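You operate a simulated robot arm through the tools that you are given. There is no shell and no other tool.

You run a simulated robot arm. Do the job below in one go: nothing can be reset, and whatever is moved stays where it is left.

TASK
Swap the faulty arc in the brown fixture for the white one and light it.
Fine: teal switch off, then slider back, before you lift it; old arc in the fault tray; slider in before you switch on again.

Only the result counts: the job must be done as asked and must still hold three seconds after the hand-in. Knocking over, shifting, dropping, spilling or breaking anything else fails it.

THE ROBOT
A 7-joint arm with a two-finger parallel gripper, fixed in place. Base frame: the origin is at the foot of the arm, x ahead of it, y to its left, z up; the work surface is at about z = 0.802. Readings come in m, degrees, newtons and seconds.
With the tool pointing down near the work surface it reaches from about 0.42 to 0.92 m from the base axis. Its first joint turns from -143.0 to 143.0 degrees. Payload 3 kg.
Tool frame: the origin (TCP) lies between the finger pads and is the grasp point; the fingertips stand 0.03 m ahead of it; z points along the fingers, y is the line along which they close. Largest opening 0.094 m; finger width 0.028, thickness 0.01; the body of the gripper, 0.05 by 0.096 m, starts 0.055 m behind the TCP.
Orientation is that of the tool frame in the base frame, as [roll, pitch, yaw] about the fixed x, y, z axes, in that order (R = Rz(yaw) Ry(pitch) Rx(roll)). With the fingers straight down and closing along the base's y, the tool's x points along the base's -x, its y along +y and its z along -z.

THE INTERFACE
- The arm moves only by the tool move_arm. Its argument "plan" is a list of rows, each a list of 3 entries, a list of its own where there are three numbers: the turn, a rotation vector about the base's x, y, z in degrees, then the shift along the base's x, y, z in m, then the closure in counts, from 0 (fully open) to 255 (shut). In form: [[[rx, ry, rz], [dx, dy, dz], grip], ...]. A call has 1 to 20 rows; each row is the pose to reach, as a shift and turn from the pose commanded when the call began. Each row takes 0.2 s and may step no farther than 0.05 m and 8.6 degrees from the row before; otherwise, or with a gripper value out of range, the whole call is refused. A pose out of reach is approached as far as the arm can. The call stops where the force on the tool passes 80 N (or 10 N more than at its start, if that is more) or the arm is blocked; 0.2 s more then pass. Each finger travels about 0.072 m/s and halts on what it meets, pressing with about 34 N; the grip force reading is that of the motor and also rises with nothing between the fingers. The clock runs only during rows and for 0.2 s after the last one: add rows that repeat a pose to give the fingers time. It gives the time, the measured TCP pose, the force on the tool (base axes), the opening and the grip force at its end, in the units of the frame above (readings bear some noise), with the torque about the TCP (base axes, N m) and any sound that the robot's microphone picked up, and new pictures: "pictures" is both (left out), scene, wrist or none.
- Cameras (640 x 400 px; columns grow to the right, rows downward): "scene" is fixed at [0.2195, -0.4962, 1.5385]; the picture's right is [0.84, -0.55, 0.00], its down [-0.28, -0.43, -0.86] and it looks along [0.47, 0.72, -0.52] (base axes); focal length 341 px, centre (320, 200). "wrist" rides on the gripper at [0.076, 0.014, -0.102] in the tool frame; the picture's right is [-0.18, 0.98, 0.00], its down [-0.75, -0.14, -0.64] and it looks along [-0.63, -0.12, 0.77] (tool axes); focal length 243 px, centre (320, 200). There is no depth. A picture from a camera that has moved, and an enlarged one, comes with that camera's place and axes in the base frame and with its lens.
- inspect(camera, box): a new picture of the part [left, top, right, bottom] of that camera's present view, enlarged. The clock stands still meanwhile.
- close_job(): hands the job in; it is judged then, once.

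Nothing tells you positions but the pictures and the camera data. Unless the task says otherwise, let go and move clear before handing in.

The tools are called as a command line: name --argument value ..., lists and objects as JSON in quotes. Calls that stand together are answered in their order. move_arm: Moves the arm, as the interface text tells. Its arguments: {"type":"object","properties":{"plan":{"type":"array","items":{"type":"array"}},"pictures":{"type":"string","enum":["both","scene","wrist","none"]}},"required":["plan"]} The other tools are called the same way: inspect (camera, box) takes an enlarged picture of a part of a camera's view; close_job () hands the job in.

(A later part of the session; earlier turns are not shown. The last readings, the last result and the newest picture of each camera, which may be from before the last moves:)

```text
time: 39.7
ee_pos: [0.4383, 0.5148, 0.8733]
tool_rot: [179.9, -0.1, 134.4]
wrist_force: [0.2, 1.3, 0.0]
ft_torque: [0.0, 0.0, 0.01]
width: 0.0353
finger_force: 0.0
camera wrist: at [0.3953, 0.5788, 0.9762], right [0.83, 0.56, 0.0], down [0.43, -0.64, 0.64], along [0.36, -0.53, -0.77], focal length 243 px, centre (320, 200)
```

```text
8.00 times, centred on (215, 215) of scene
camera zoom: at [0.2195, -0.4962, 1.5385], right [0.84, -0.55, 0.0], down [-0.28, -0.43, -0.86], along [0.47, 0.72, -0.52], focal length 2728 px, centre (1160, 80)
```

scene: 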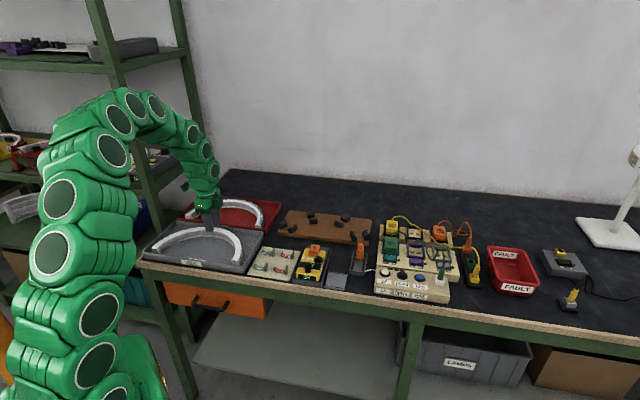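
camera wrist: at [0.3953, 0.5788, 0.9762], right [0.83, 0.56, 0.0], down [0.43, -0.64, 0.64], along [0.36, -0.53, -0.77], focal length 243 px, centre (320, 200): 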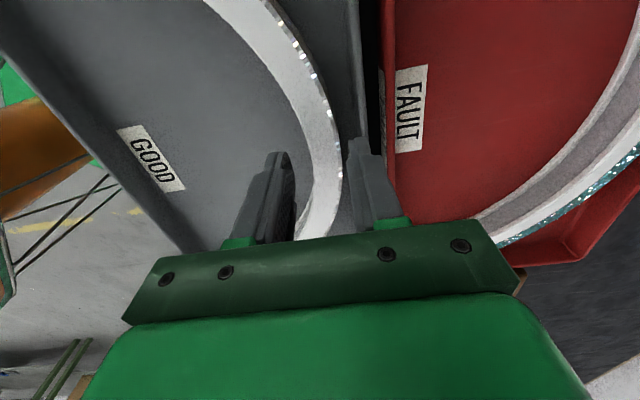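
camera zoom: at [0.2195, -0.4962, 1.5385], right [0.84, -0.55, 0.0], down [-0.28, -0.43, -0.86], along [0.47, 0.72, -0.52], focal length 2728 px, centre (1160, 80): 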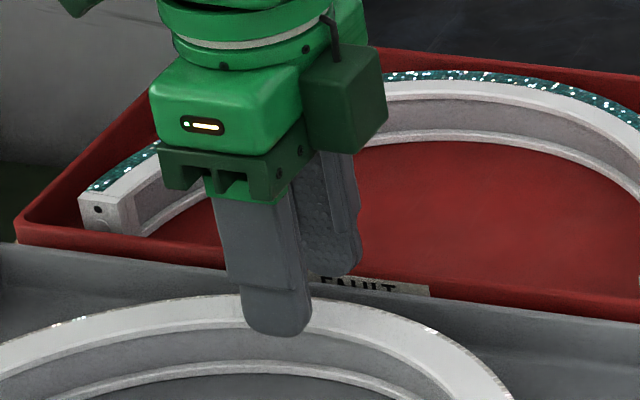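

The wall's inner face is 28 mm from the tool centre and the arc's outer face about 13 mm. A 30 mm opening puts the outer finger mid-gap and clears the inner lip. I'll narrow it and descend.

move_arm --plan '[[[0, 0, 0], [0, 0, 0], 174], [[0, 0, 0], [0, 0, 0], 174], [[0, 0, 0], [0, 0, -0.008], 174], [[0, 0, 0], [0, 0, -0.016], 174], [[0, 0, 0], [0, 0, -0.022], 174], [[0, 0, 0], [0, 0, -0.027], 174], [[0, 0, 0], [0, 0, -0.027], 174]]'

inspect --camera "wrist" --box '[240, 80, 440, 230]'

inspect --camera "scene" --box '[150, 180, 270, 270]'

```text
time: 41.3
ee_pos: [0.4366, 0.5127, 0.844]
tool_rot: [-179.9, -0.1, 134.4]
wrist_force: [0.6, 0.7, 0.0]
ft_torque: [-0.05, 0.02, -0.01]
width: 0.0299
finger_force: 0.1
camera wrist: at [0.394, 0.5777, 0.9475], right [0.83, 0.56, 0.0], down [0.43, -0.64, 0.64], along [0.36, -0.53, -0.77], focal length 243 px, centre (320, 200)
```

scene: 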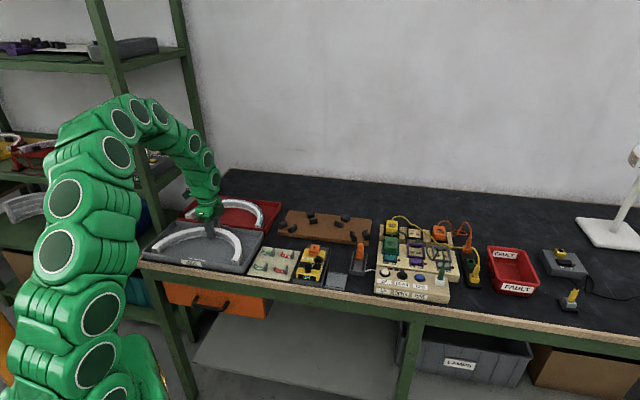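
wrist: 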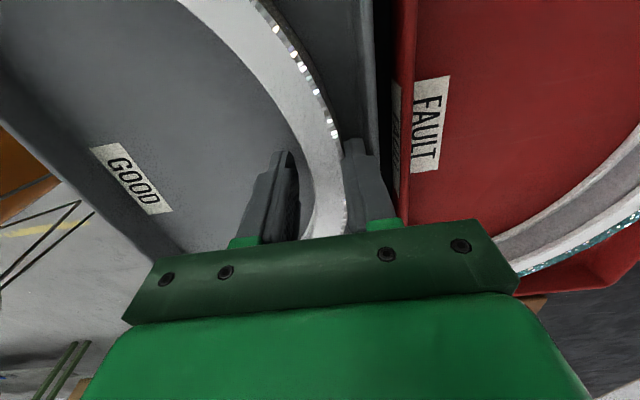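

```text
2.67 times, centred on (340, 155) of wrist
camera zoom: at [0.394, 0.5777, 0.9475], right [0.83, 0.56, 0.0], down [0.43, -0.64, 0.64], along [0.36, -0.53, -0.77], focal length 647 px, centre (267, 320)
```

zoom: 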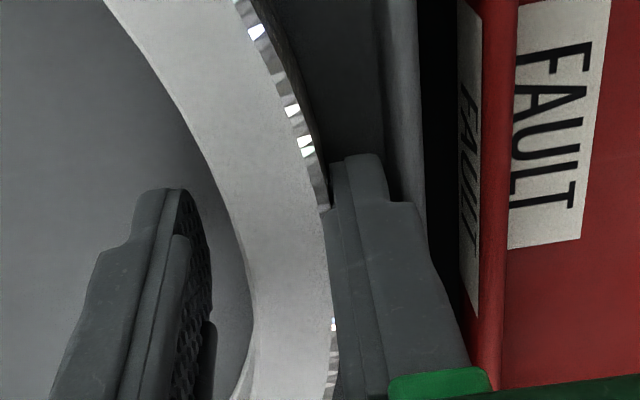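

```text
4.44 times, centred on (210, 225) of scene
camera zoom: at [0.2195, -0.4962, 1.5385], right [0.84, -0.55, 0.0], down [-0.28, -0.43, -0.86], along [0.47, 0.72, -0.52], focal length 1515 px, centre (809, 89)
```

zoom: 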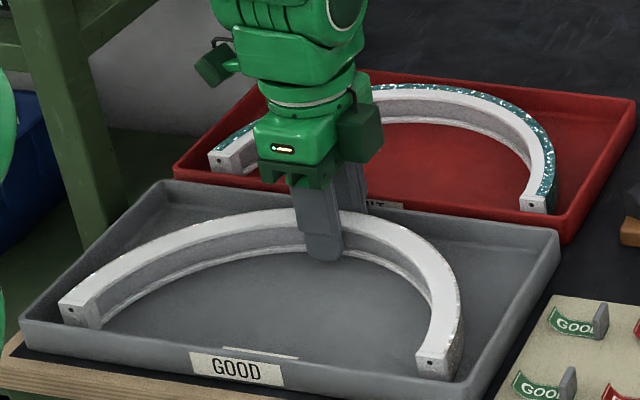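

The fingers are in on both sides without contact. I'll go down 2 mm more and close on the white arc.

move_arm --plan '[[[0, 0, 0], [0, 0, -0.002], 174], [[0, 0, 0], [0, 0, -0.002], 190], [[0, 0, 0], [0, 0, -0.002], 255], [[0, 0, 0], [0, 0, -0.002], 255], [[0, 0, 0], [0, 0, -0.002], 255]]'

inspect --camera "scene" --box '[150, 180, 270, 270]'

```text
time: 42.5
ee_pos: [0.4347, 0.5128, 0.8431]
tool_rot: [-180.0, -0.1, 134.4]
wrist_force: [-0.2, 0.0, -0.1]
ft_torque: [0.07, 0.04, 0.05]
width: 0.0207
finger_force: 33.8
camera wrist: at [0.3933, 0.5777, 0.9462], right [0.83, 0.56, 0.0], down [0.43, -0.64, 0.64], along [0.36, -0.53, -0.77], focal length 243 px, centre (320, 200)
```

scene: 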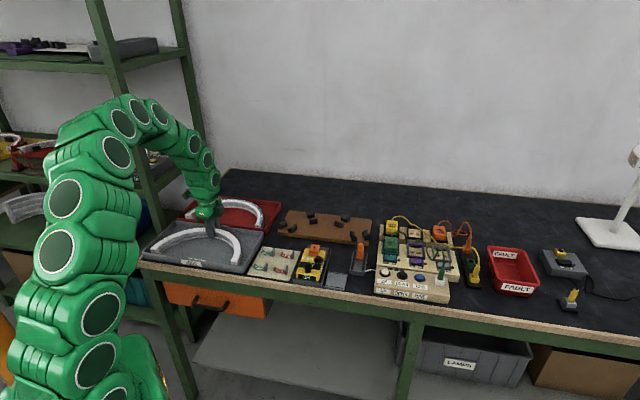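
wrist: 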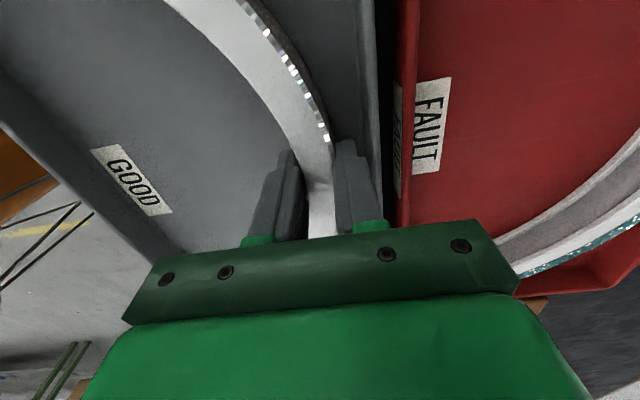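

```text
4.44 times, centred on (210, 225) of scene
camera zoom: at [0.2195, -0.4962, 1.5385], right [0.84, -0.55, 0.0], down [-0.28, -0.43, -0.86], along [0.47, 0.72, -0.52], focal length 1515 px, centre (809, 89)
```

zoom: 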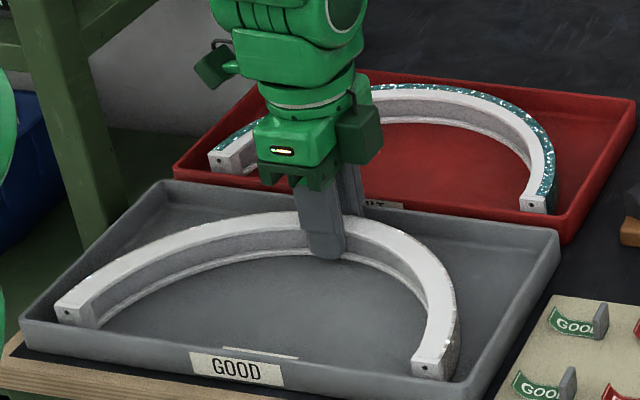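

The grip is firm at 20.7 mm. I'll lift slowly and check that the arc hangs level.

move_arm --plan '[[[0, 0, 0], [0, 0, 0.004], 255], [[0, 0, 0], [0, 0, 0.01], 255], [[0, 0, 0], [0, 0, 0.02], 255], [[0, 0, 0], [0, 0, 0.035], 255], [[0, 0, 0], [0, 0, 0.055], 255], [[0, 0, 0], [0, 0, 0.075], 255], [[0, 0, 0], [0, 0, 0.075], 255]]'

inspect --camera "scene" --box '[150, 160, 270, 250]'

inspect --camera "wrist" --box '[120, 0, 520, 240]'

```text
time: 44.1
ee_pos: [0.4365, 0.5136, 0.917]
tool_rot: [180.0, -0.1, 134.4]
wrist_force: [0.7, -0.1, -1.6]
ft_torque: [0.06, -0.08, 0.01]
width: 0.0205
finger_force: 34.5
camera wrist: at [0.3929, 0.5783, 1.0204], right [0.83, 0.56, 0.0], down [0.43, -0.64, 0.64], along [0.36, -0.53, -0.77], focal length 243 px, centre (320, 200)
```

scene: 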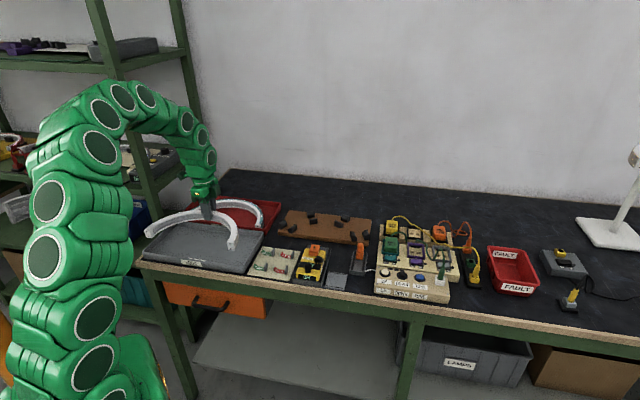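
wrist: 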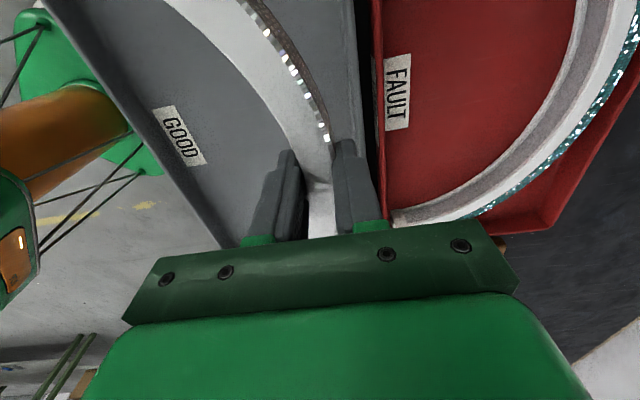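

```text
4.44 times, centred on (210, 205) of scene
camera zoom: at [0.2195, -0.4962, 1.5385], right [0.84, -0.55, 0.0], down [-0.28, -0.43, -0.86], along [0.47, 0.72, -0.52], focal length 1515 px, centre (809, 178)
```

zoom: 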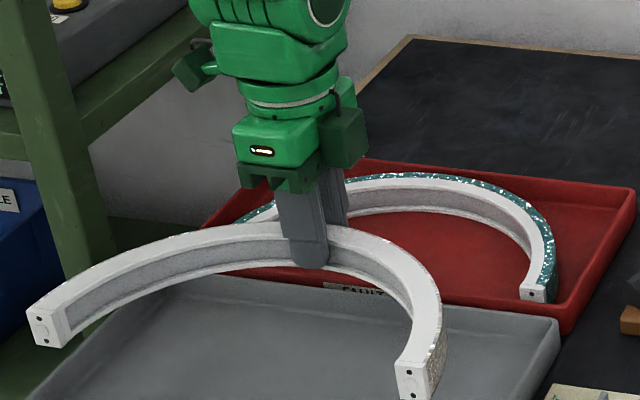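

```text
1.60 times, centred on (320, 120) of wrist
camera zoom: at [0.3929, 0.5783, 1.0204], right [0.83, 0.56, 0.0], down [0.43, -0.64, 0.64], along [0.36, -0.53, -0.77], focal length 388 px, centre (320, 328)
```

zoom: 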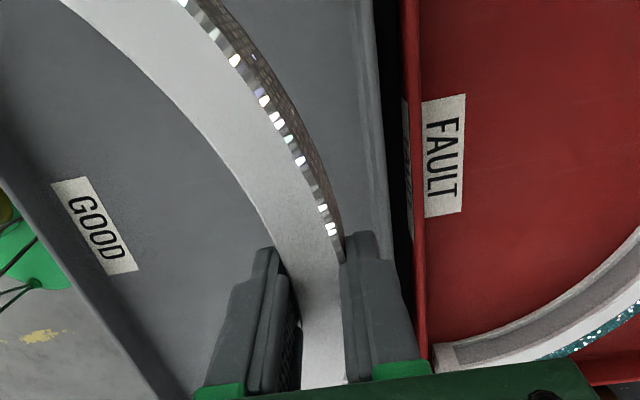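

The white arc hangs level, gripped at its apex. I'll carry it outward first, over the fault tray, keeping it high.

move_arm --plan '[[[0, 0, 0], [0.006, 0.006, 0.003], 255], [[0, 0, 0], [0.018, 0.0175, 0.006], 255], [[0, 0, 0], [0.034, 0.033, 0.008], 255], [[0, 0, 0], [0.052, 0.0505, 0.008], 255], [[0, 0, 0], [0.07, 0.068, 0.008], 255], [[0, 0, 0], [0.088, 0.0855, 0.008], 255], [[0, 0, 0], [0.105, 0.102, 0.008], 255], [[0, 0, 0], [0.118, 0.1147, 0.008], 255], [[0, 0, 0], [0.1248, 0.1213, 0.008], 255], [[0, 0, 0], [0.1248, 0.1213, 0.008], 255]]' --pictures "scene"

```text
time: 46.3
ee_pos: [0.5625, 0.634, 0.9287]
tool_rot: [-179.9, -0.1, 134.4]
wrist_force: [-0.9, 0.0, -1.4]
ft_torque: [0.05, -0.08, 0.01]
width: 0.0207
finger_force: 34.3
```

scene: 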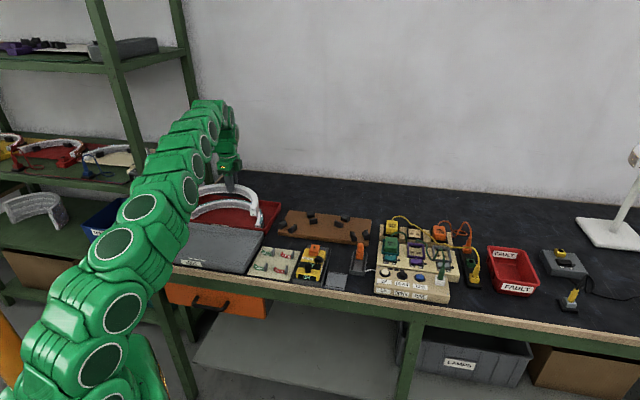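

The white arc is above the fault tray and clear of it. Now I'll slide along the bench to above the fixture.

move_arm --plan '[[[0, 0, 0], [0.007, -0.0072, 0], 255], [[0, 0, 0], [0.02, -0.0206, 0], 255], [[0, 0, 0], [0.038, -0.039, 0], 255], [[0, 0, 0], [0.057, -0.0586, 0], 255], [[0, 0, 0], [0.077, -0.0792, 0], 255], [[0, 0, 0], [0.097, -0.0998, 0], 255], [[0, 0, 0], [0.117, -0.1203, 0], 255], [[0, 0, 0], [0.137, -0.1409, 0], 255], [[0, 0, 0], [0.157, -0.1615, 0], 255], [[0, 0, 0], [0.177, -0.182, 0], 255], [[0, 0, 0], [0.197, -0.2026, 0], 255], [[0, 0, 0], [0.217, -0.2232, 0], 255], [[0, 0, 0], [0.235, -0.2417, 0], 255], [[0, 0, 0], [0.25, -0.2571, 0], 255], [[0, 0, 0], [0.2598, -0.2672, 0], 255], [[0, 0, 0], [0.2598, -0.2672, 0], 255]]'

inspect --camera "scene" --box '[260, 170, 400, 270]'

inspect --camera "wrist" --box '[120, 0, 520, 240]'

```text
time: 49.7
ee_pos: [0.8228, 0.3666, 0.9266]
tool_rot: [-179.9, -0.1, 134.4]
wrist_force: [-0.2, 1.5, -1.8]
ft_torque: [0.05, -0.07, 0.0]
width: 0.0204
finger_force: 34.2
camera wrist: at [0.7783, 0.431, 1.0298], right [0.83, 0.56, 0.0], down [0.43, -0.64, 0.64], along [0.36, -0.53, -0.77], focal length 243 px, centre (320, 200)
```

scene: 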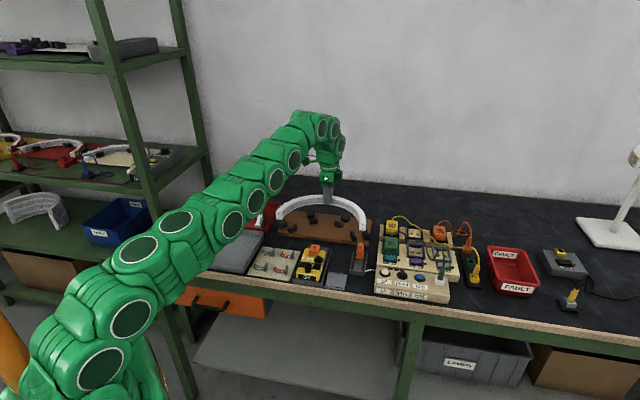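
wrist: 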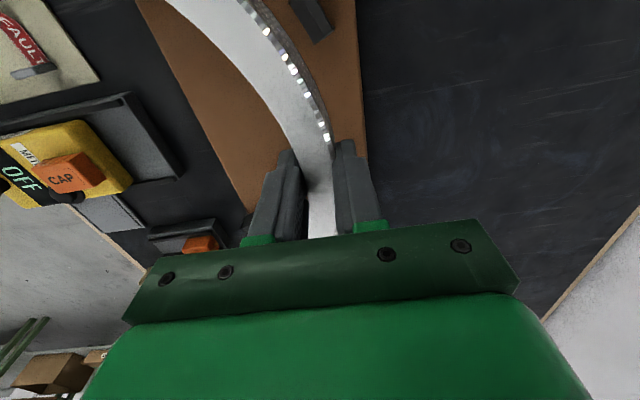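

```text
4.00 times, centred on (330, 220) of scene
camera zoom: at [0.2195, -0.4962, 1.5385], right [0.84, -0.55, 0.0], down [-0.28, -0.43, -0.86], along [0.47, 0.72, -0.52], focal length 1364 px, centre (280, 120)
```

zoom: 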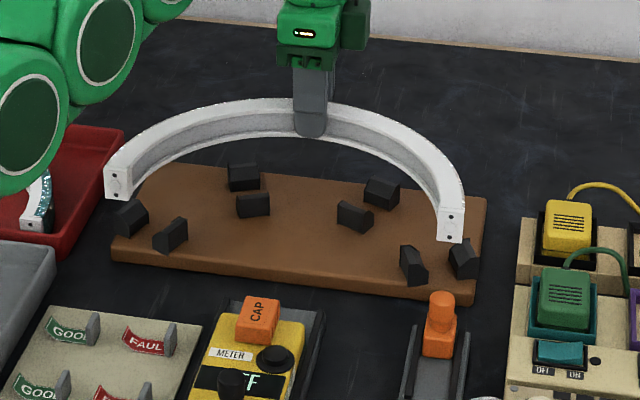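

```text
1.60 times, centred on (320, 120) of wrist
camera zoom: at [0.7783, 0.431, 1.0298], right [0.83, 0.56, 0.0], down [0.43, -0.64, 0.64], along [0.36, -0.53, -0.77], focal length 388 px, centre (320, 328)
```

zoom: 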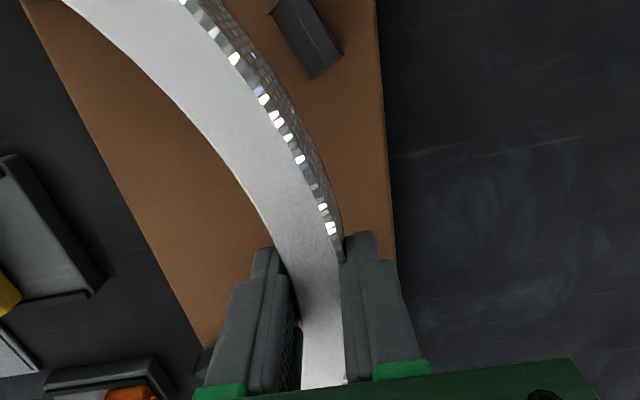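

The white arc is above the fixture. I'll zoom in on both ends and the clips to judge alignment before lowering.

inspect --camera "scene" --box '[268, 190, 328, 240]'

inspect --camera "scene" --box '[330, 205, 390, 255]'

inspect --camera "wrist" --box '[220, 0, 400, 120]'

```text
8.00 times, centred on (298, 215) of scene
camera zoom: at [0.2195, -0.4962, 1.5385], right [0.84, -0.55, 0.0], down [-0.28, -0.43, -0.86], along [0.47, 0.72, -0.52], focal length 2728 px, centre (496, 80)
```

zoom: 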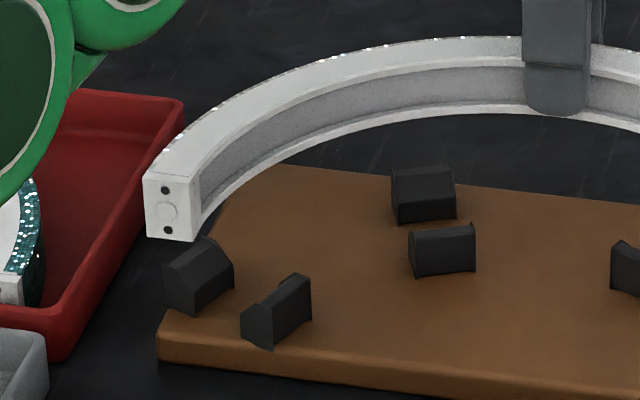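

```text
8.00 times, centred on (360, 230) of scene
camera zoom: at [0.2195, -0.4962, 1.5385], right [0.84, -0.55, 0.0], down [-0.28, -0.43, -0.86], along [0.47, 0.72, -0.52], focal length 2728 px, centre (0, -40)
```

zoom: 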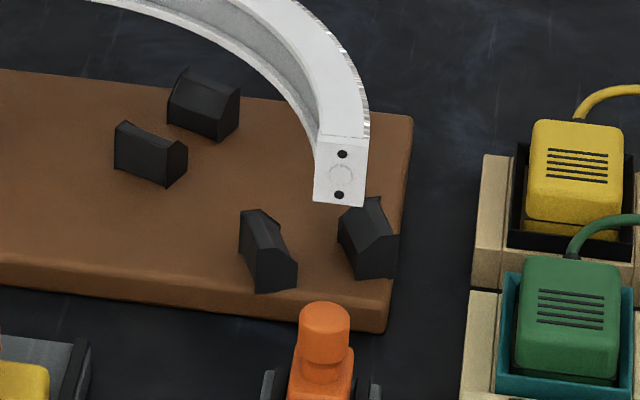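

```text
3.33 times, centred on (310, 60) of wrist
camera zoom: at [0.7783, 0.431, 1.0298], right [0.83, 0.56, 0.0], down [0.43, -0.64, 0.64], along [0.36, -0.53, -0.77], focal length 809 px, centre (353, 667)
```

zoom: 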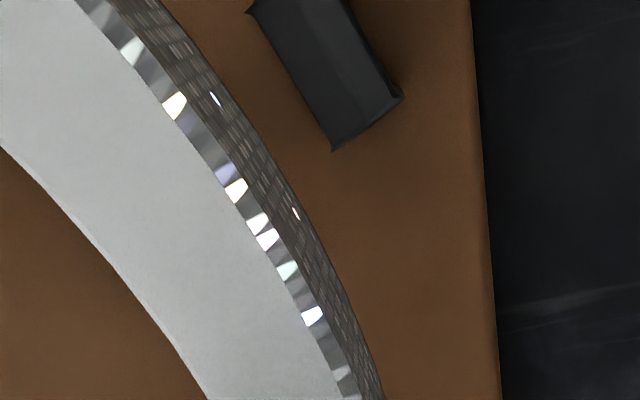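

Compared with where the old arc sat, the white one needs about 3 mm more outward and half a degree of turn. I'll apply that and lower to just above the clip tops to recheck.

move_arm --plan '[[[0, 0, 0.25], [0.0012, 0.0008, -0.008], 255], [[0, 0, 0.5], [0.0025, 0.0017, -0.018], 255], [[0, 0, 0.5], [0.0025, 0.0017, -0.028], 255], [[0, 0, 0.5], [0.0025, 0.0017, -0.037], 255], [[0, 0, 0.5], [0.0025, 0.0017, -0.043], 255], [[0, 0, 0.5], [0.0025, 0.0017, -0.043], 255]]'

inspect --camera "scene" --box '[268, 200, 328, 250]'

inspect --camera "scene" --box '[320, 205, 380, 255]'

inspect --camera "wrist" --box '[160, 0, 400, 150]'

```text
time: 51.1
ee_pos: [0.8231, 0.3688, 0.8837]
tool_rot: [-179.9, -0.1, 135.0]
wrist_force: [-0.2, -0.7, -1.0]
ft_torque: [0.09, -0.05, -0.03]
width: 0.0206
finger_force: 33.5
camera wrist: at [0.7805, 0.4337, 0.9868], right [0.83, 0.56, 0.0], down [0.43, -0.63, 0.64], along [0.36, -0.53, -0.77], focal length 243 px, centre (320, 200)
```

scene: 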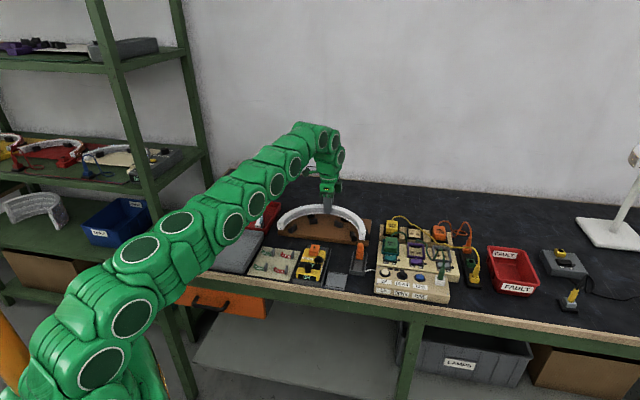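
wrist: 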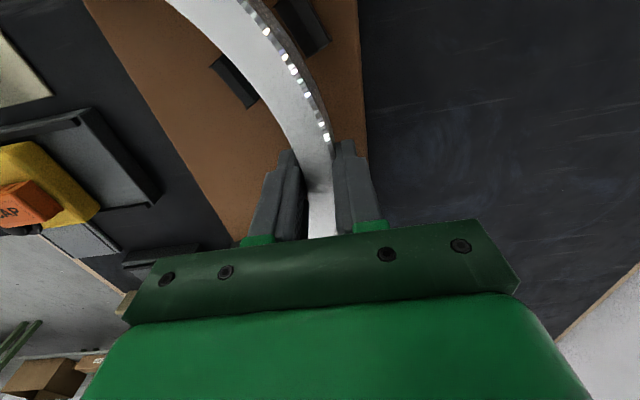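

```text
8.00 times, centred on (298, 225) of scene
camera zoom: at [0.2195, -0.4962, 1.5385], right [0.84, -0.55, 0.0], down [-0.28, -0.43, -0.86], along [0.47, 0.72, -0.52], focal length 2728 px, centre (496, 0)
```

zoom: 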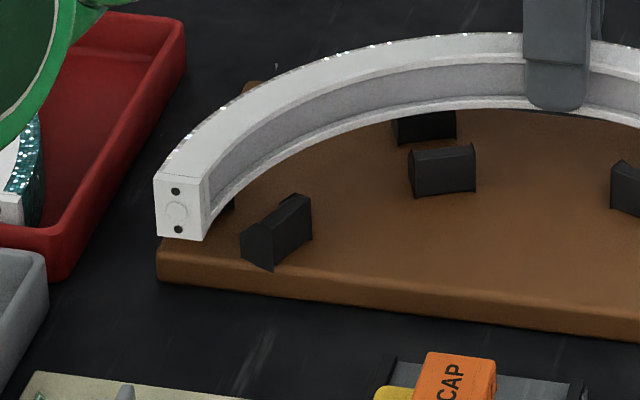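

```text
8.00 times, centred on (350, 230) of scene
camera zoom: at [0.2195, -0.4962, 1.5385], right [0.84, -0.55, 0.0], down [-0.28, -0.43, -0.86], along [0.47, 0.72, -0.52], focal length 2728 px, centre (80, -40)
```

zoom: 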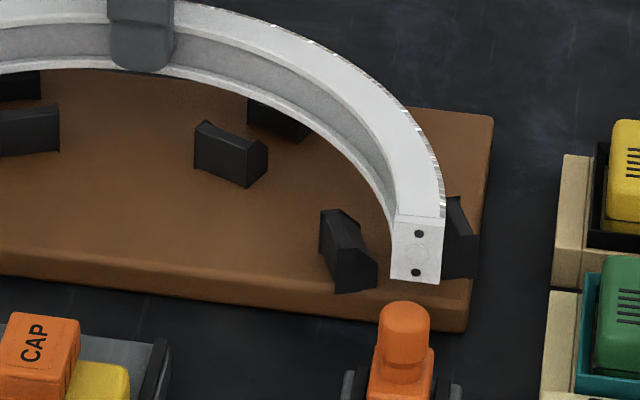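

```text
2.67 times, centred on (280, 75) of wrist
camera zoom: at [0.7805, 0.4337, 0.9868], right [0.83, 0.56, 0.0], down [0.43, -0.63, 0.64], along [0.36, -0.53, -0.77], focal length 647 px, centre (427, 533)
```

zoom: 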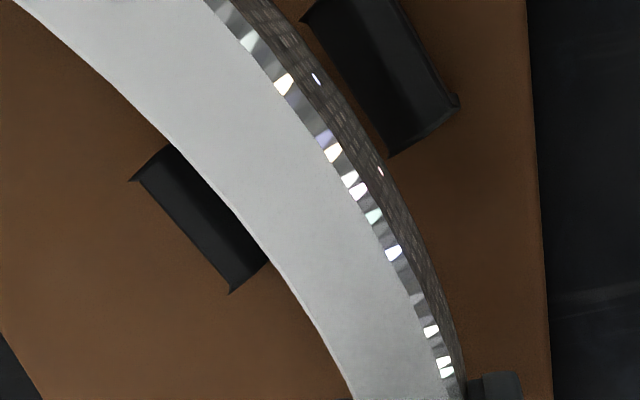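

The ends now line up with the old arc's seated position to within about a millimetre. I'll lower partway into the clips and check forces.

move_arm --plan '[[[0, 0, 0], [0, 0, -0.004], 255], [[0, 0, 0], [0, 0, -0.008], 255], [[0, 0, 0], [0, 0, -0.012], 255], [[0, 0, 0], [0, 0, -0.016], 255], [[0, 0, 0], [0, 0, -0.016], 255]]'

inspect --camera "scene" --box '[268, 200, 328, 250]'

inspect --camera "scene" --box '[320, 205, 380, 255]'

inspect --camera "wrist" --box '[160, 0, 400, 150]'

```text
time: 52.3
ee_pos: [0.8243, 0.3691, 0.8682]
tool_rot: [-179.9, -0.1, 134.9]
wrist_force: [-5.2, -1.1, 7.9]
ft_torque: [-0.29, -0.19, -0.16]
width: 0.0208
finger_force: 34.1
camera wrist: at [0.7804, 0.4335, 0.9716], right [0.83, 0.56, 0.0], down [0.43, -0.63, 0.64], along [0.36, -0.53, -0.77], focal length 243 px, centre (320, 200)
```

scene: 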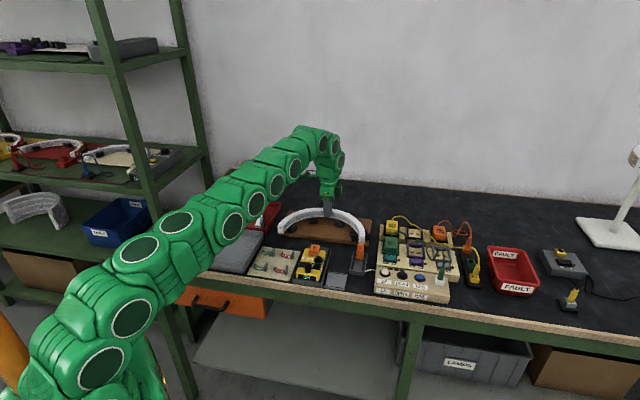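
wrist: 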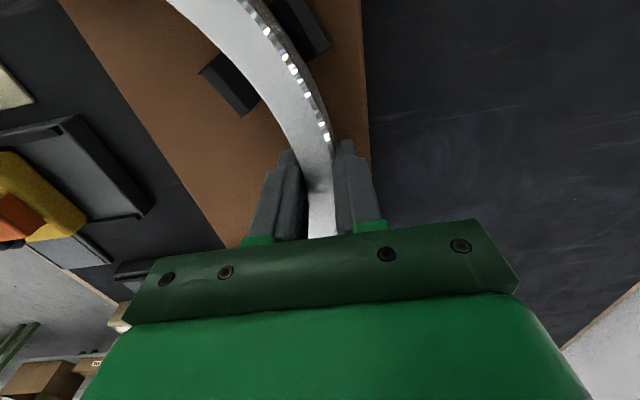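

```text
8.00 times, centred on (298, 225) of scene
camera zoom: at [0.2195, -0.4962, 1.5385], right [0.84, -0.55, 0.0], down [-0.28, -0.43, -0.86], along [0.47, 0.72, -0.52], focal length 2728 px, centre (496, 0)
```

zoom: 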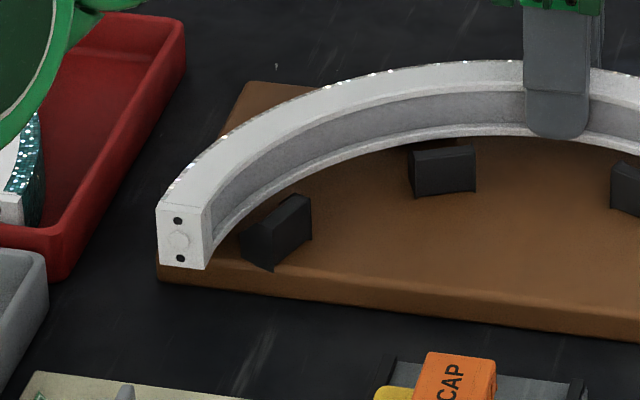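

```text
8.00 times, centred on (350, 230) of scene
camera zoom: at [0.2195, -0.4962, 1.5385], right [0.84, -0.55, 0.0], down [-0.28, -0.43, -0.86], along [0.47, 0.72, -0.52], focal length 2728 px, centre (80, -40)
```

zoom: 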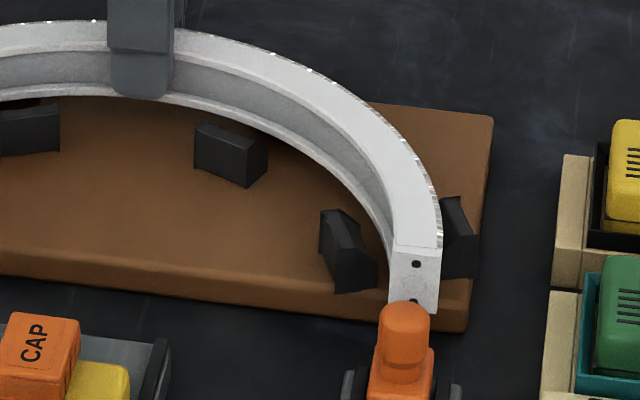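

```text
2.67 times, centred on (280, 75) of wrist
camera zoom: at [0.7804, 0.4335, 0.9716], right [0.83, 0.56, 0.0], down [0.43, -0.63, 0.64], along [0.36, -0.53, -0.77], focal length 647 px, centre (427, 533)
```

zoom: 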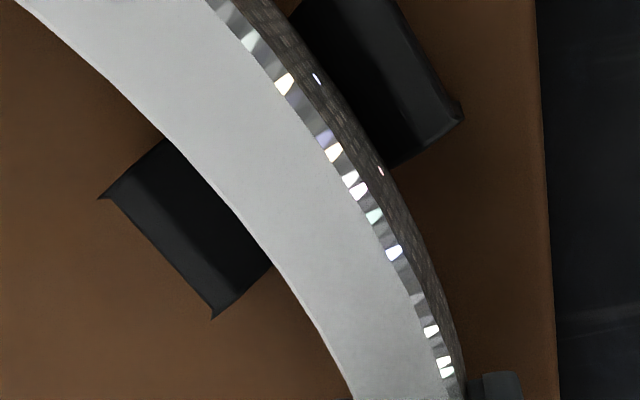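

There's light contact with the right-middle outer clip, which is pushing inward. I'll shift about 1.5 mm inward and continue down gently.

move_arm --plan '[[[0, 0, 0], [-0.0016, -0.0005, 0.001], 255], [[0, 0, 0], [-0.0016, -0.0005, 0], 255], [[0, 0, 0], [-0.0016, -0.0005, -0.0015], 255], [[0, 0, 0], [-0.0016, -0.0005, -0.003], 255], [[0, 0, 0], [-0.0016, -0.0005, -0.003], 255]]' --pictures "none"

```text
time: 53.5
ee_pos: [0.8226, 0.3696, 0.8639]
tool_rot: [180.0, -0.2, 134.9]
wrist_force: [0.0, -0.2, -2.5]
ft_torque: [0.06, -0.1, 0.01]
width: 0.0209
finger_force: 33.6
```

Free again. Continuing down.

move_arm --plan '[[[0, 0, 0], [0, 0, -0.002], 255], [[0, 0, 0], [0, 0, -0.004], 255], [[0, 0, 0], [0, 0, -0.006], 255], [[0, 0, 0], [0, 0, -0.008], 255], [[0, 0, 0], [0, 0, -0.008], 255]]' --pictures "none"

```text
time: 54.7
ee_pos: [0.8246, 0.369, 0.8572]
tool_rot: [179.9, -0.1, 134.9]
wrist_force: [-1.6, -1.8, -1.5]
ft_torque: [0.02, 0.01, -0.05]
width: 0.0207
finger_force: 33.8
```

move_arm --plan '[[[0, 0, 0], [0, 0, -0.0015], 255], [[0, 0, 0], [0, 0, -0.003], 255], [[0, 0, 0], [0, 0, -0.0045], 255], [[0, 0, 0], [0, 0, -0.0045], 255]]'

inspect --camera "scene" --box '[260, 190, 400, 270]'

inspect --camera "scene" --box '[268, 200, 328, 250]'

inspect --camera "scene" --box '[320, 205, 380, 255]'

```text
time: 55.7
ee_pos: [0.8237, 0.3674, 0.8537]
tool_rot: [179.9, 0.0, 134.9]
wrist_force: [-1.4, -0.1, 27.4]
ft_torque: [-0.04, 0.11, -0.01]
width: 0.0209
finger_force: 34.3
camera wrist: at [0.7796, 0.4329, 0.9563], right [0.83, 0.56, 0.0], down [0.43, -0.63, 0.64], along [0.36, -0.53, -0.77], focal length 243 px, centre (320, 200)
```

scene: 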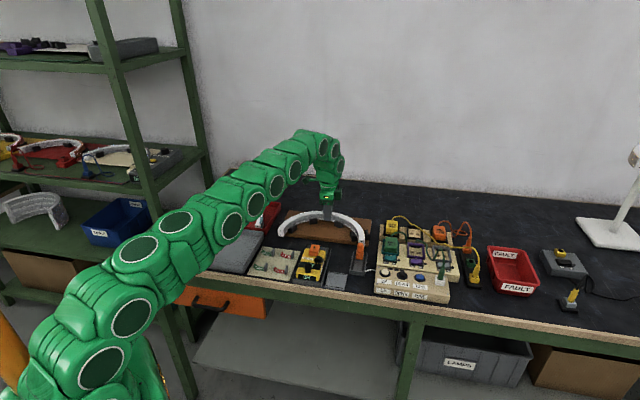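
wrist: 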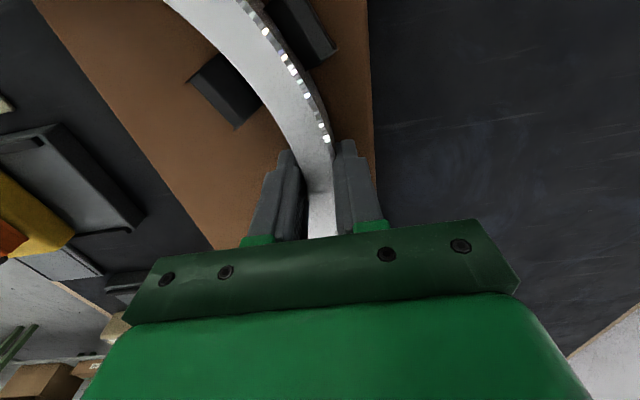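

```text
4.57 times, centred on (330, 230) of scene
camera zoom: at [0.2195, -0.4962, 1.5385], right [0.84, -0.55, 0.0], down [-0.28, -0.43, -0.86], along [0.47, 0.72, -0.52], focal length 1558 px, centre (274, 63)
```

zoom: 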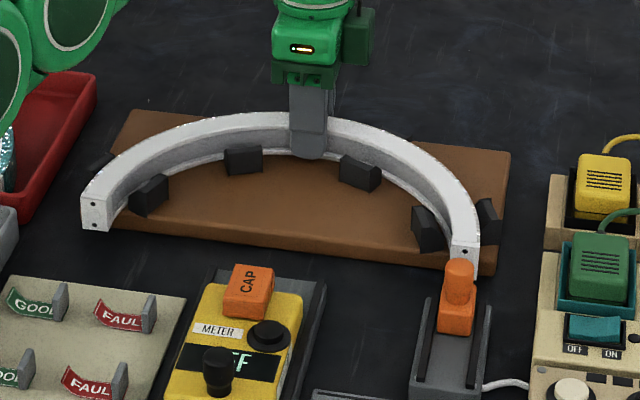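

```text
8.00 times, centred on (298, 225) of scene
camera zoom: at [0.2195, -0.4962, 1.5385], right [0.84, -0.55, 0.0], down [-0.28, -0.43, -0.86], along [0.47, 0.72, -0.52], focal length 2728 px, centre (496, 0)
```

zoom: 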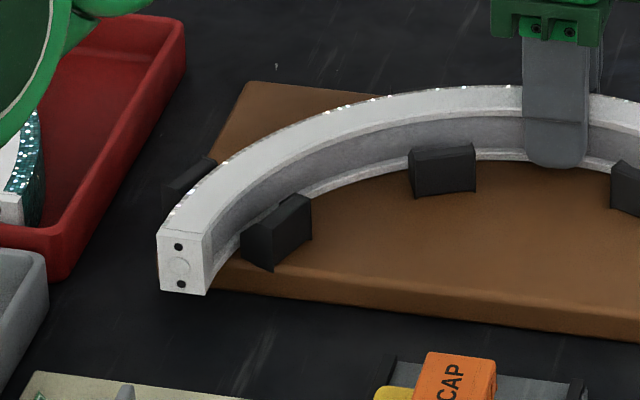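

```text
8.00 times, centred on (350, 230) of scene
camera zoom: at [0.2195, -0.4962, 1.5385], right [0.84, -0.55, 0.0], down [-0.28, -0.43, -0.86], along [0.47, 0.72, -0.52], focal length 2728 px, centre (80, -40)
```

zoom: 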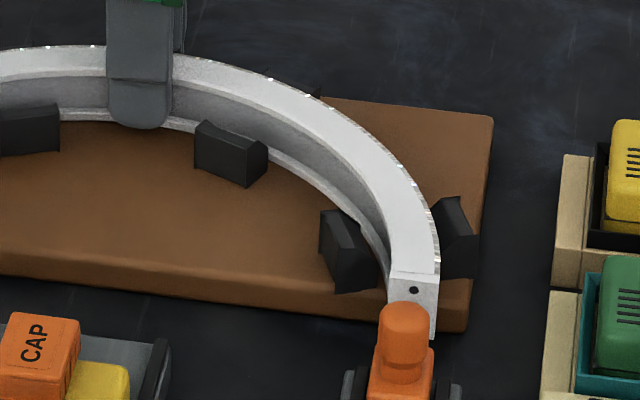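

The arc met solid resistance at about the expected seating height. I'll release slightly, let it settle, and see where it rests.

move_arm --plan '[[[0, 0, 0], [0, 0, 0.001], 255], [[0, 0, 0], [0, 0, 0.001], 190], [[0, 0, 0], [0, 0, 0.001], 165], [[0, 0, 0], [0, 0, 0.001], 165]]'

inspect --camera "scene" --box '[268, 200, 328, 250]'

inspect --camera "scene" --box '[320, 205, 380, 255]'

inspect --camera "wrist" --box '[160, 0, 400, 150]'

```text
time: 56.7
ee_pos: [0.8236, 0.3695, 0.8519]
tool_rot: [-179.9, -0.1, 134.9]
wrist_force: [0.5, 1.3, 0.1]
ft_torque: [0.02, 0.01, -0.03]
width: 0.0332
finger_force: 0.0
camera wrist: at [0.7793, 0.433, 0.9558], right [0.83, 0.56, 0.0], down [0.43, -0.63, 0.64], along [0.36, -0.53, -0.77], focal length 243 px, centre (320, 200)
```

scene: 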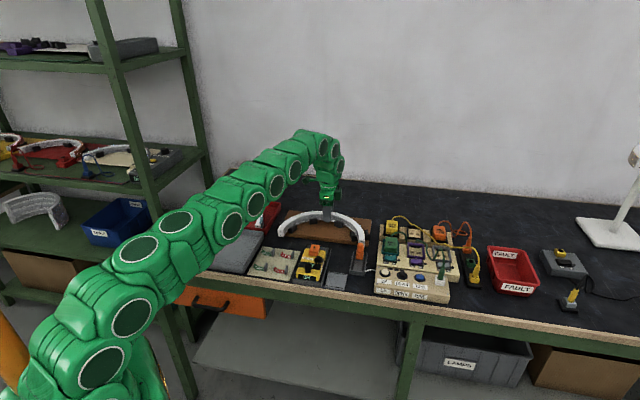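
wrist: 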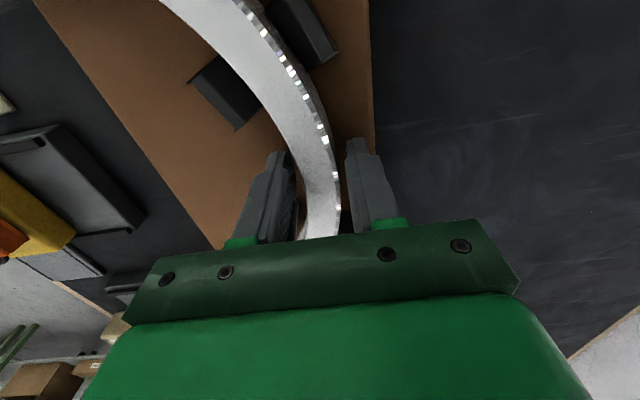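

```text
8.00 times, centred on (298, 225) of scene
camera zoom: at [0.2195, -0.4962, 1.5385], right [0.84, -0.55, 0.0], down [-0.28, -0.43, -0.86], along [0.47, 0.72, -0.52], focal length 2728 px, centre (496, 0)
```

zoom: 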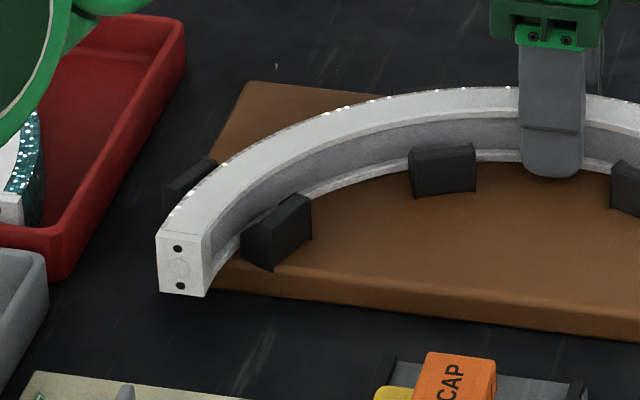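

```text
8.00 times, centred on (350, 230) of scene
camera zoom: at [0.2195, -0.4962, 1.5385], right [0.84, -0.55, 0.0], down [-0.28, -0.43, -0.86], along [0.47, 0.72, -0.52], focal length 2728 px, centre (80, -40)
```

zoom: 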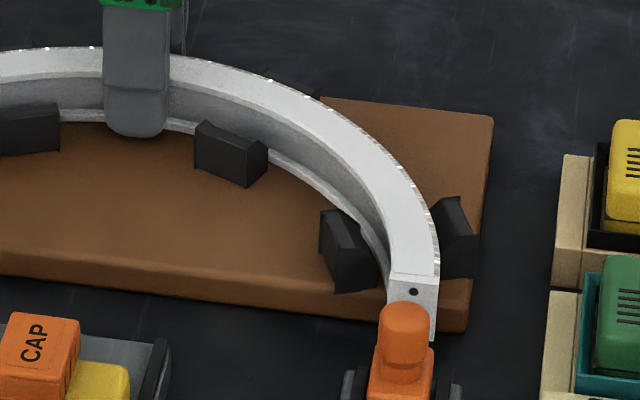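

```text
2.67 times, centred on (280, 75) of wrist
camera zoom: at [0.7793, 0.433, 0.9558], right [0.83, 0.56, 0.0], down [0.43, -0.63, 0.64], along [0.36, -0.53, -0.77], focal length 647 px, centre (427, 533)
```

zoom: 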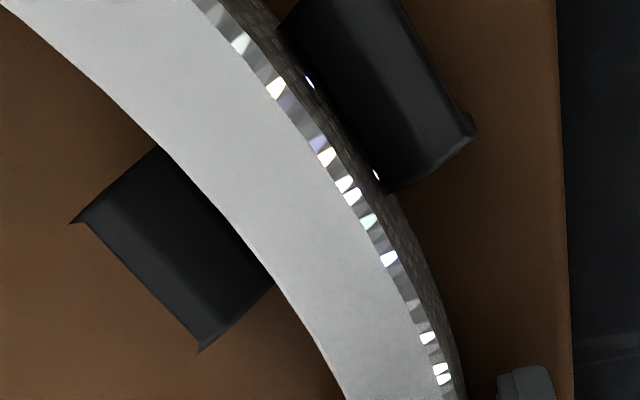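

The arc settled into the clips, held between the inner and outer posts. I'll lift out, close the fingers, and move to the slider to compare hole heights with the contact pins.

move_arm --plan '[[[0, 0, 0], [0, 0, 0.006], 165], [[0, 0, 0], [0, 0, 0.015], 165], [[0, 0, 0], [0, 0, 0.03], 165], [[0, 0, 0], [0, 0, 0.05], 165], [[0, 0, 0], [0, 0, 0.075], 165], [[0, 0, 0], [-0.005, -0.02, 0.085], 165], [[0, 0, 0], [-0.013, -0.058, 0.085], 255], [[0, 0, 0], [-0.022, -0.1, 0.085], 255], [[0, 0, 0], [-0.032, -0.142, 0.085], 255], [[0, 0, 0], [-0.041, -0.184, 0.085], 255], [[0, 0, 0], [-0.05, -0.222, 0.085], 255], [[0, 0, 0], [-0.058, -0.252, 0.08], 255], [[0, 0, 0], [-0.058, -0.252, 0.08], 255]]'

inspect --camera "wrist" --box '[220, 80, 460, 230]'

inspect --camera "scene" --box '[260, 190, 400, 290]'

```text
time: 59.5
ee_pos: [0.7649, 0.115, 0.9333]
tool_rot: [-179.9, -0.2, 135.0]
wrist_force: [0.1, -0.2, 0.3]
ft_torque: [0.01, 0.0, -0.02]
width: 0.0001
finger_force: 32.6
camera wrist: at [0.7211, 0.1797, 1.0351], right [0.83, 0.56, 0.0], down [0.43, -0.63, 0.64], along [0.36, -0.53, -0.77], focal length 243 px, centre (320, 200)
```

scene: 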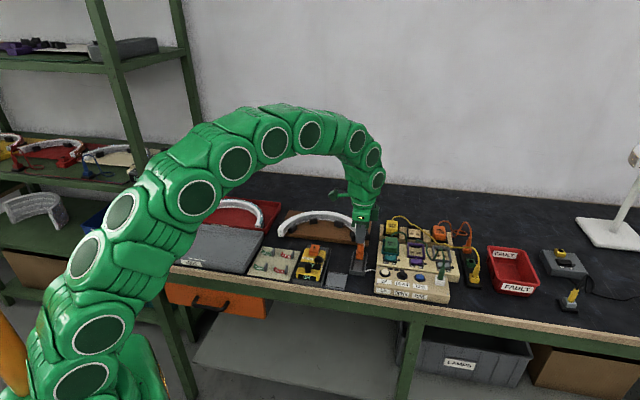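
wrist: 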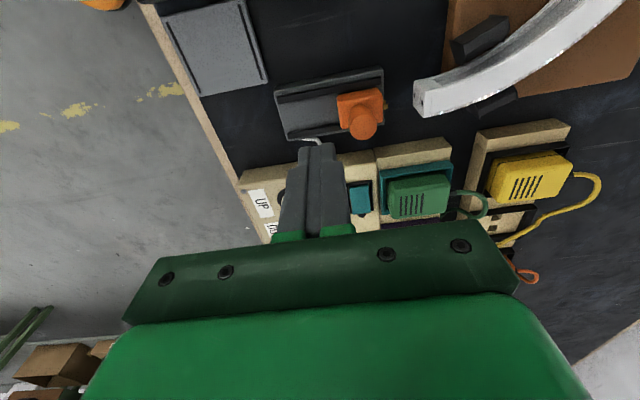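

```text
2.67 times, centred on (340, 155) of wrist
camera zoom: at [0.7211, 0.1797, 1.0351], right [0.83, 0.56, 0.0], down [0.43, -0.63, 0.64], along [0.36, -0.53, -0.77], focal length 647 px, centre (267, 320)
```

zoom: 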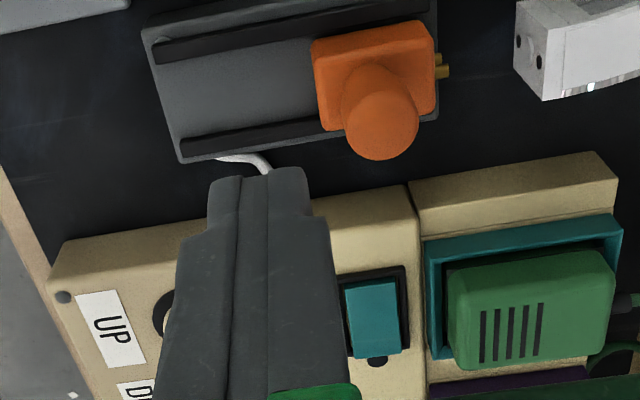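

```text
4.00 times, centred on (330, 240) of scene
camera zoom: at [0.2195, -0.4962, 1.5385], right [0.84, -0.55, 0.0], down [-0.28, -0.43, -0.86], along [0.47, 0.72, -0.52], focal length 1364 px, centre (280, 40)
```

zoom: 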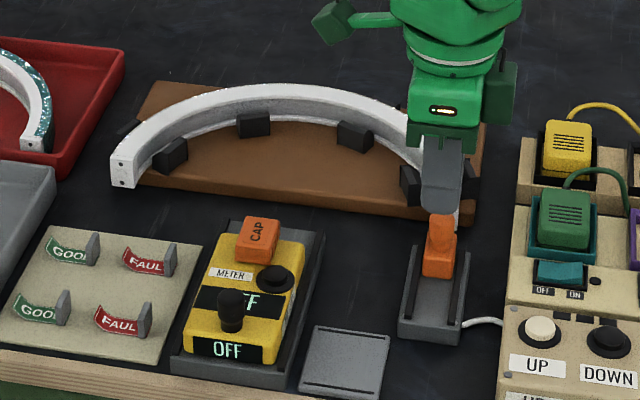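

The white arc's ends look within about 1–3 mm of where the old one's were. I'll step the hand aside and take the same enlarged views as before for a precise comparison.

move_arm --plan '[[[0, 0, 0], [-0.02, -0.02, 0.03], 255], [[0, 0, 0], [-0.05, -0.05, 0.05], 255], [[0, 0, 0], [-0.075, -0.085, 0.06], 255], [[0, 0, 0], [-0.075, -0.085, 0.06], 255]]' --pictures "scene"

inspect --camera "scene" --box '[270, 200, 370, 260]'

inspect --camera "scene" --box '[320, 210, 400, 290]'

inspect --camera "scene" --box '[260, 190, 400, 290]'

```text
time: 60.5
ee_pos: [0.6907, 0.0304, 0.9964]
tool_rot: [180.0, -0.1, 134.9]
wrist_force: [-0.3, 0.0, 0.7]
ft_torque: [0.0, 0.04, -0.04]
width: 0.0002
finger_force: 33.6
```

scene: 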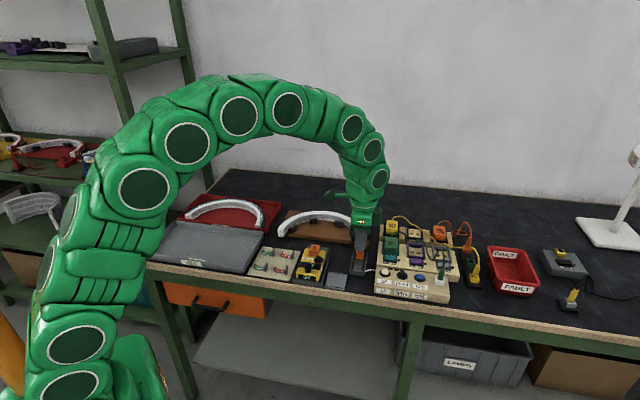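

```text
6.40 times, centred on (320, 230) of scene
camera zoom: at [0.2195, -0.4962, 1.5385], right [0.84, -0.55, 0.0], down [-0.28, -0.43, -0.86], along [0.47, 0.72, -0.52], focal length 2182 px, centre (320, 8)
```

zoom: 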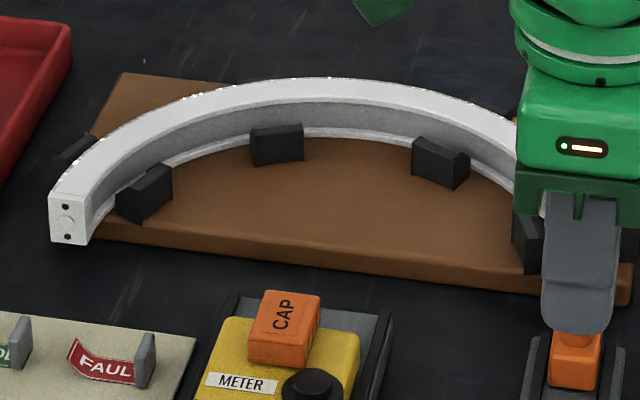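

```text
5.00 times, centred on (360, 250) of scene
camera zoom: at [0.2195, -0.4962, 1.5385], right [0.84, -0.55, 0.0], down [-0.28, -0.43, -0.86], along [0.47, 0.72, -0.52], focal length 1705 px, centre (120, -50)
```

zoom: 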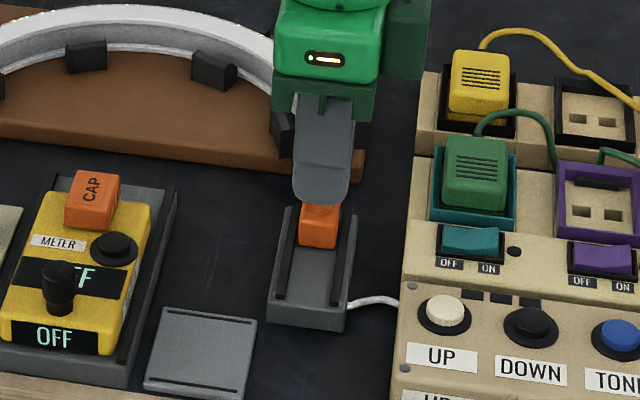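

```text
4.00 times, centred on (330, 240) of scene
camera zoom: at [0.2195, -0.4962, 1.5385], right [0.84, -0.55, 0.0], down [-0.28, -0.43, -0.86], along [0.47, 0.72, -0.52], focal length 1364 px, centre (280, 40)
```

zoom: 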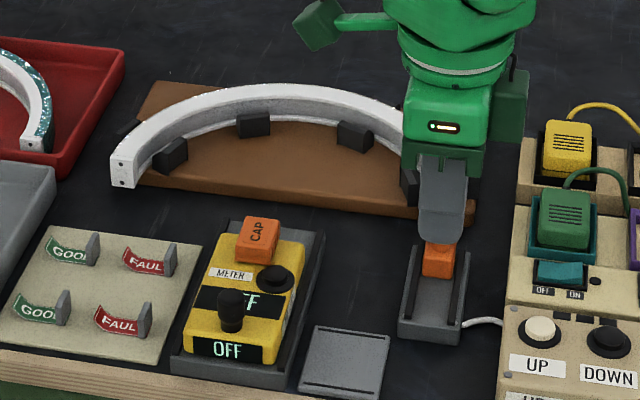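

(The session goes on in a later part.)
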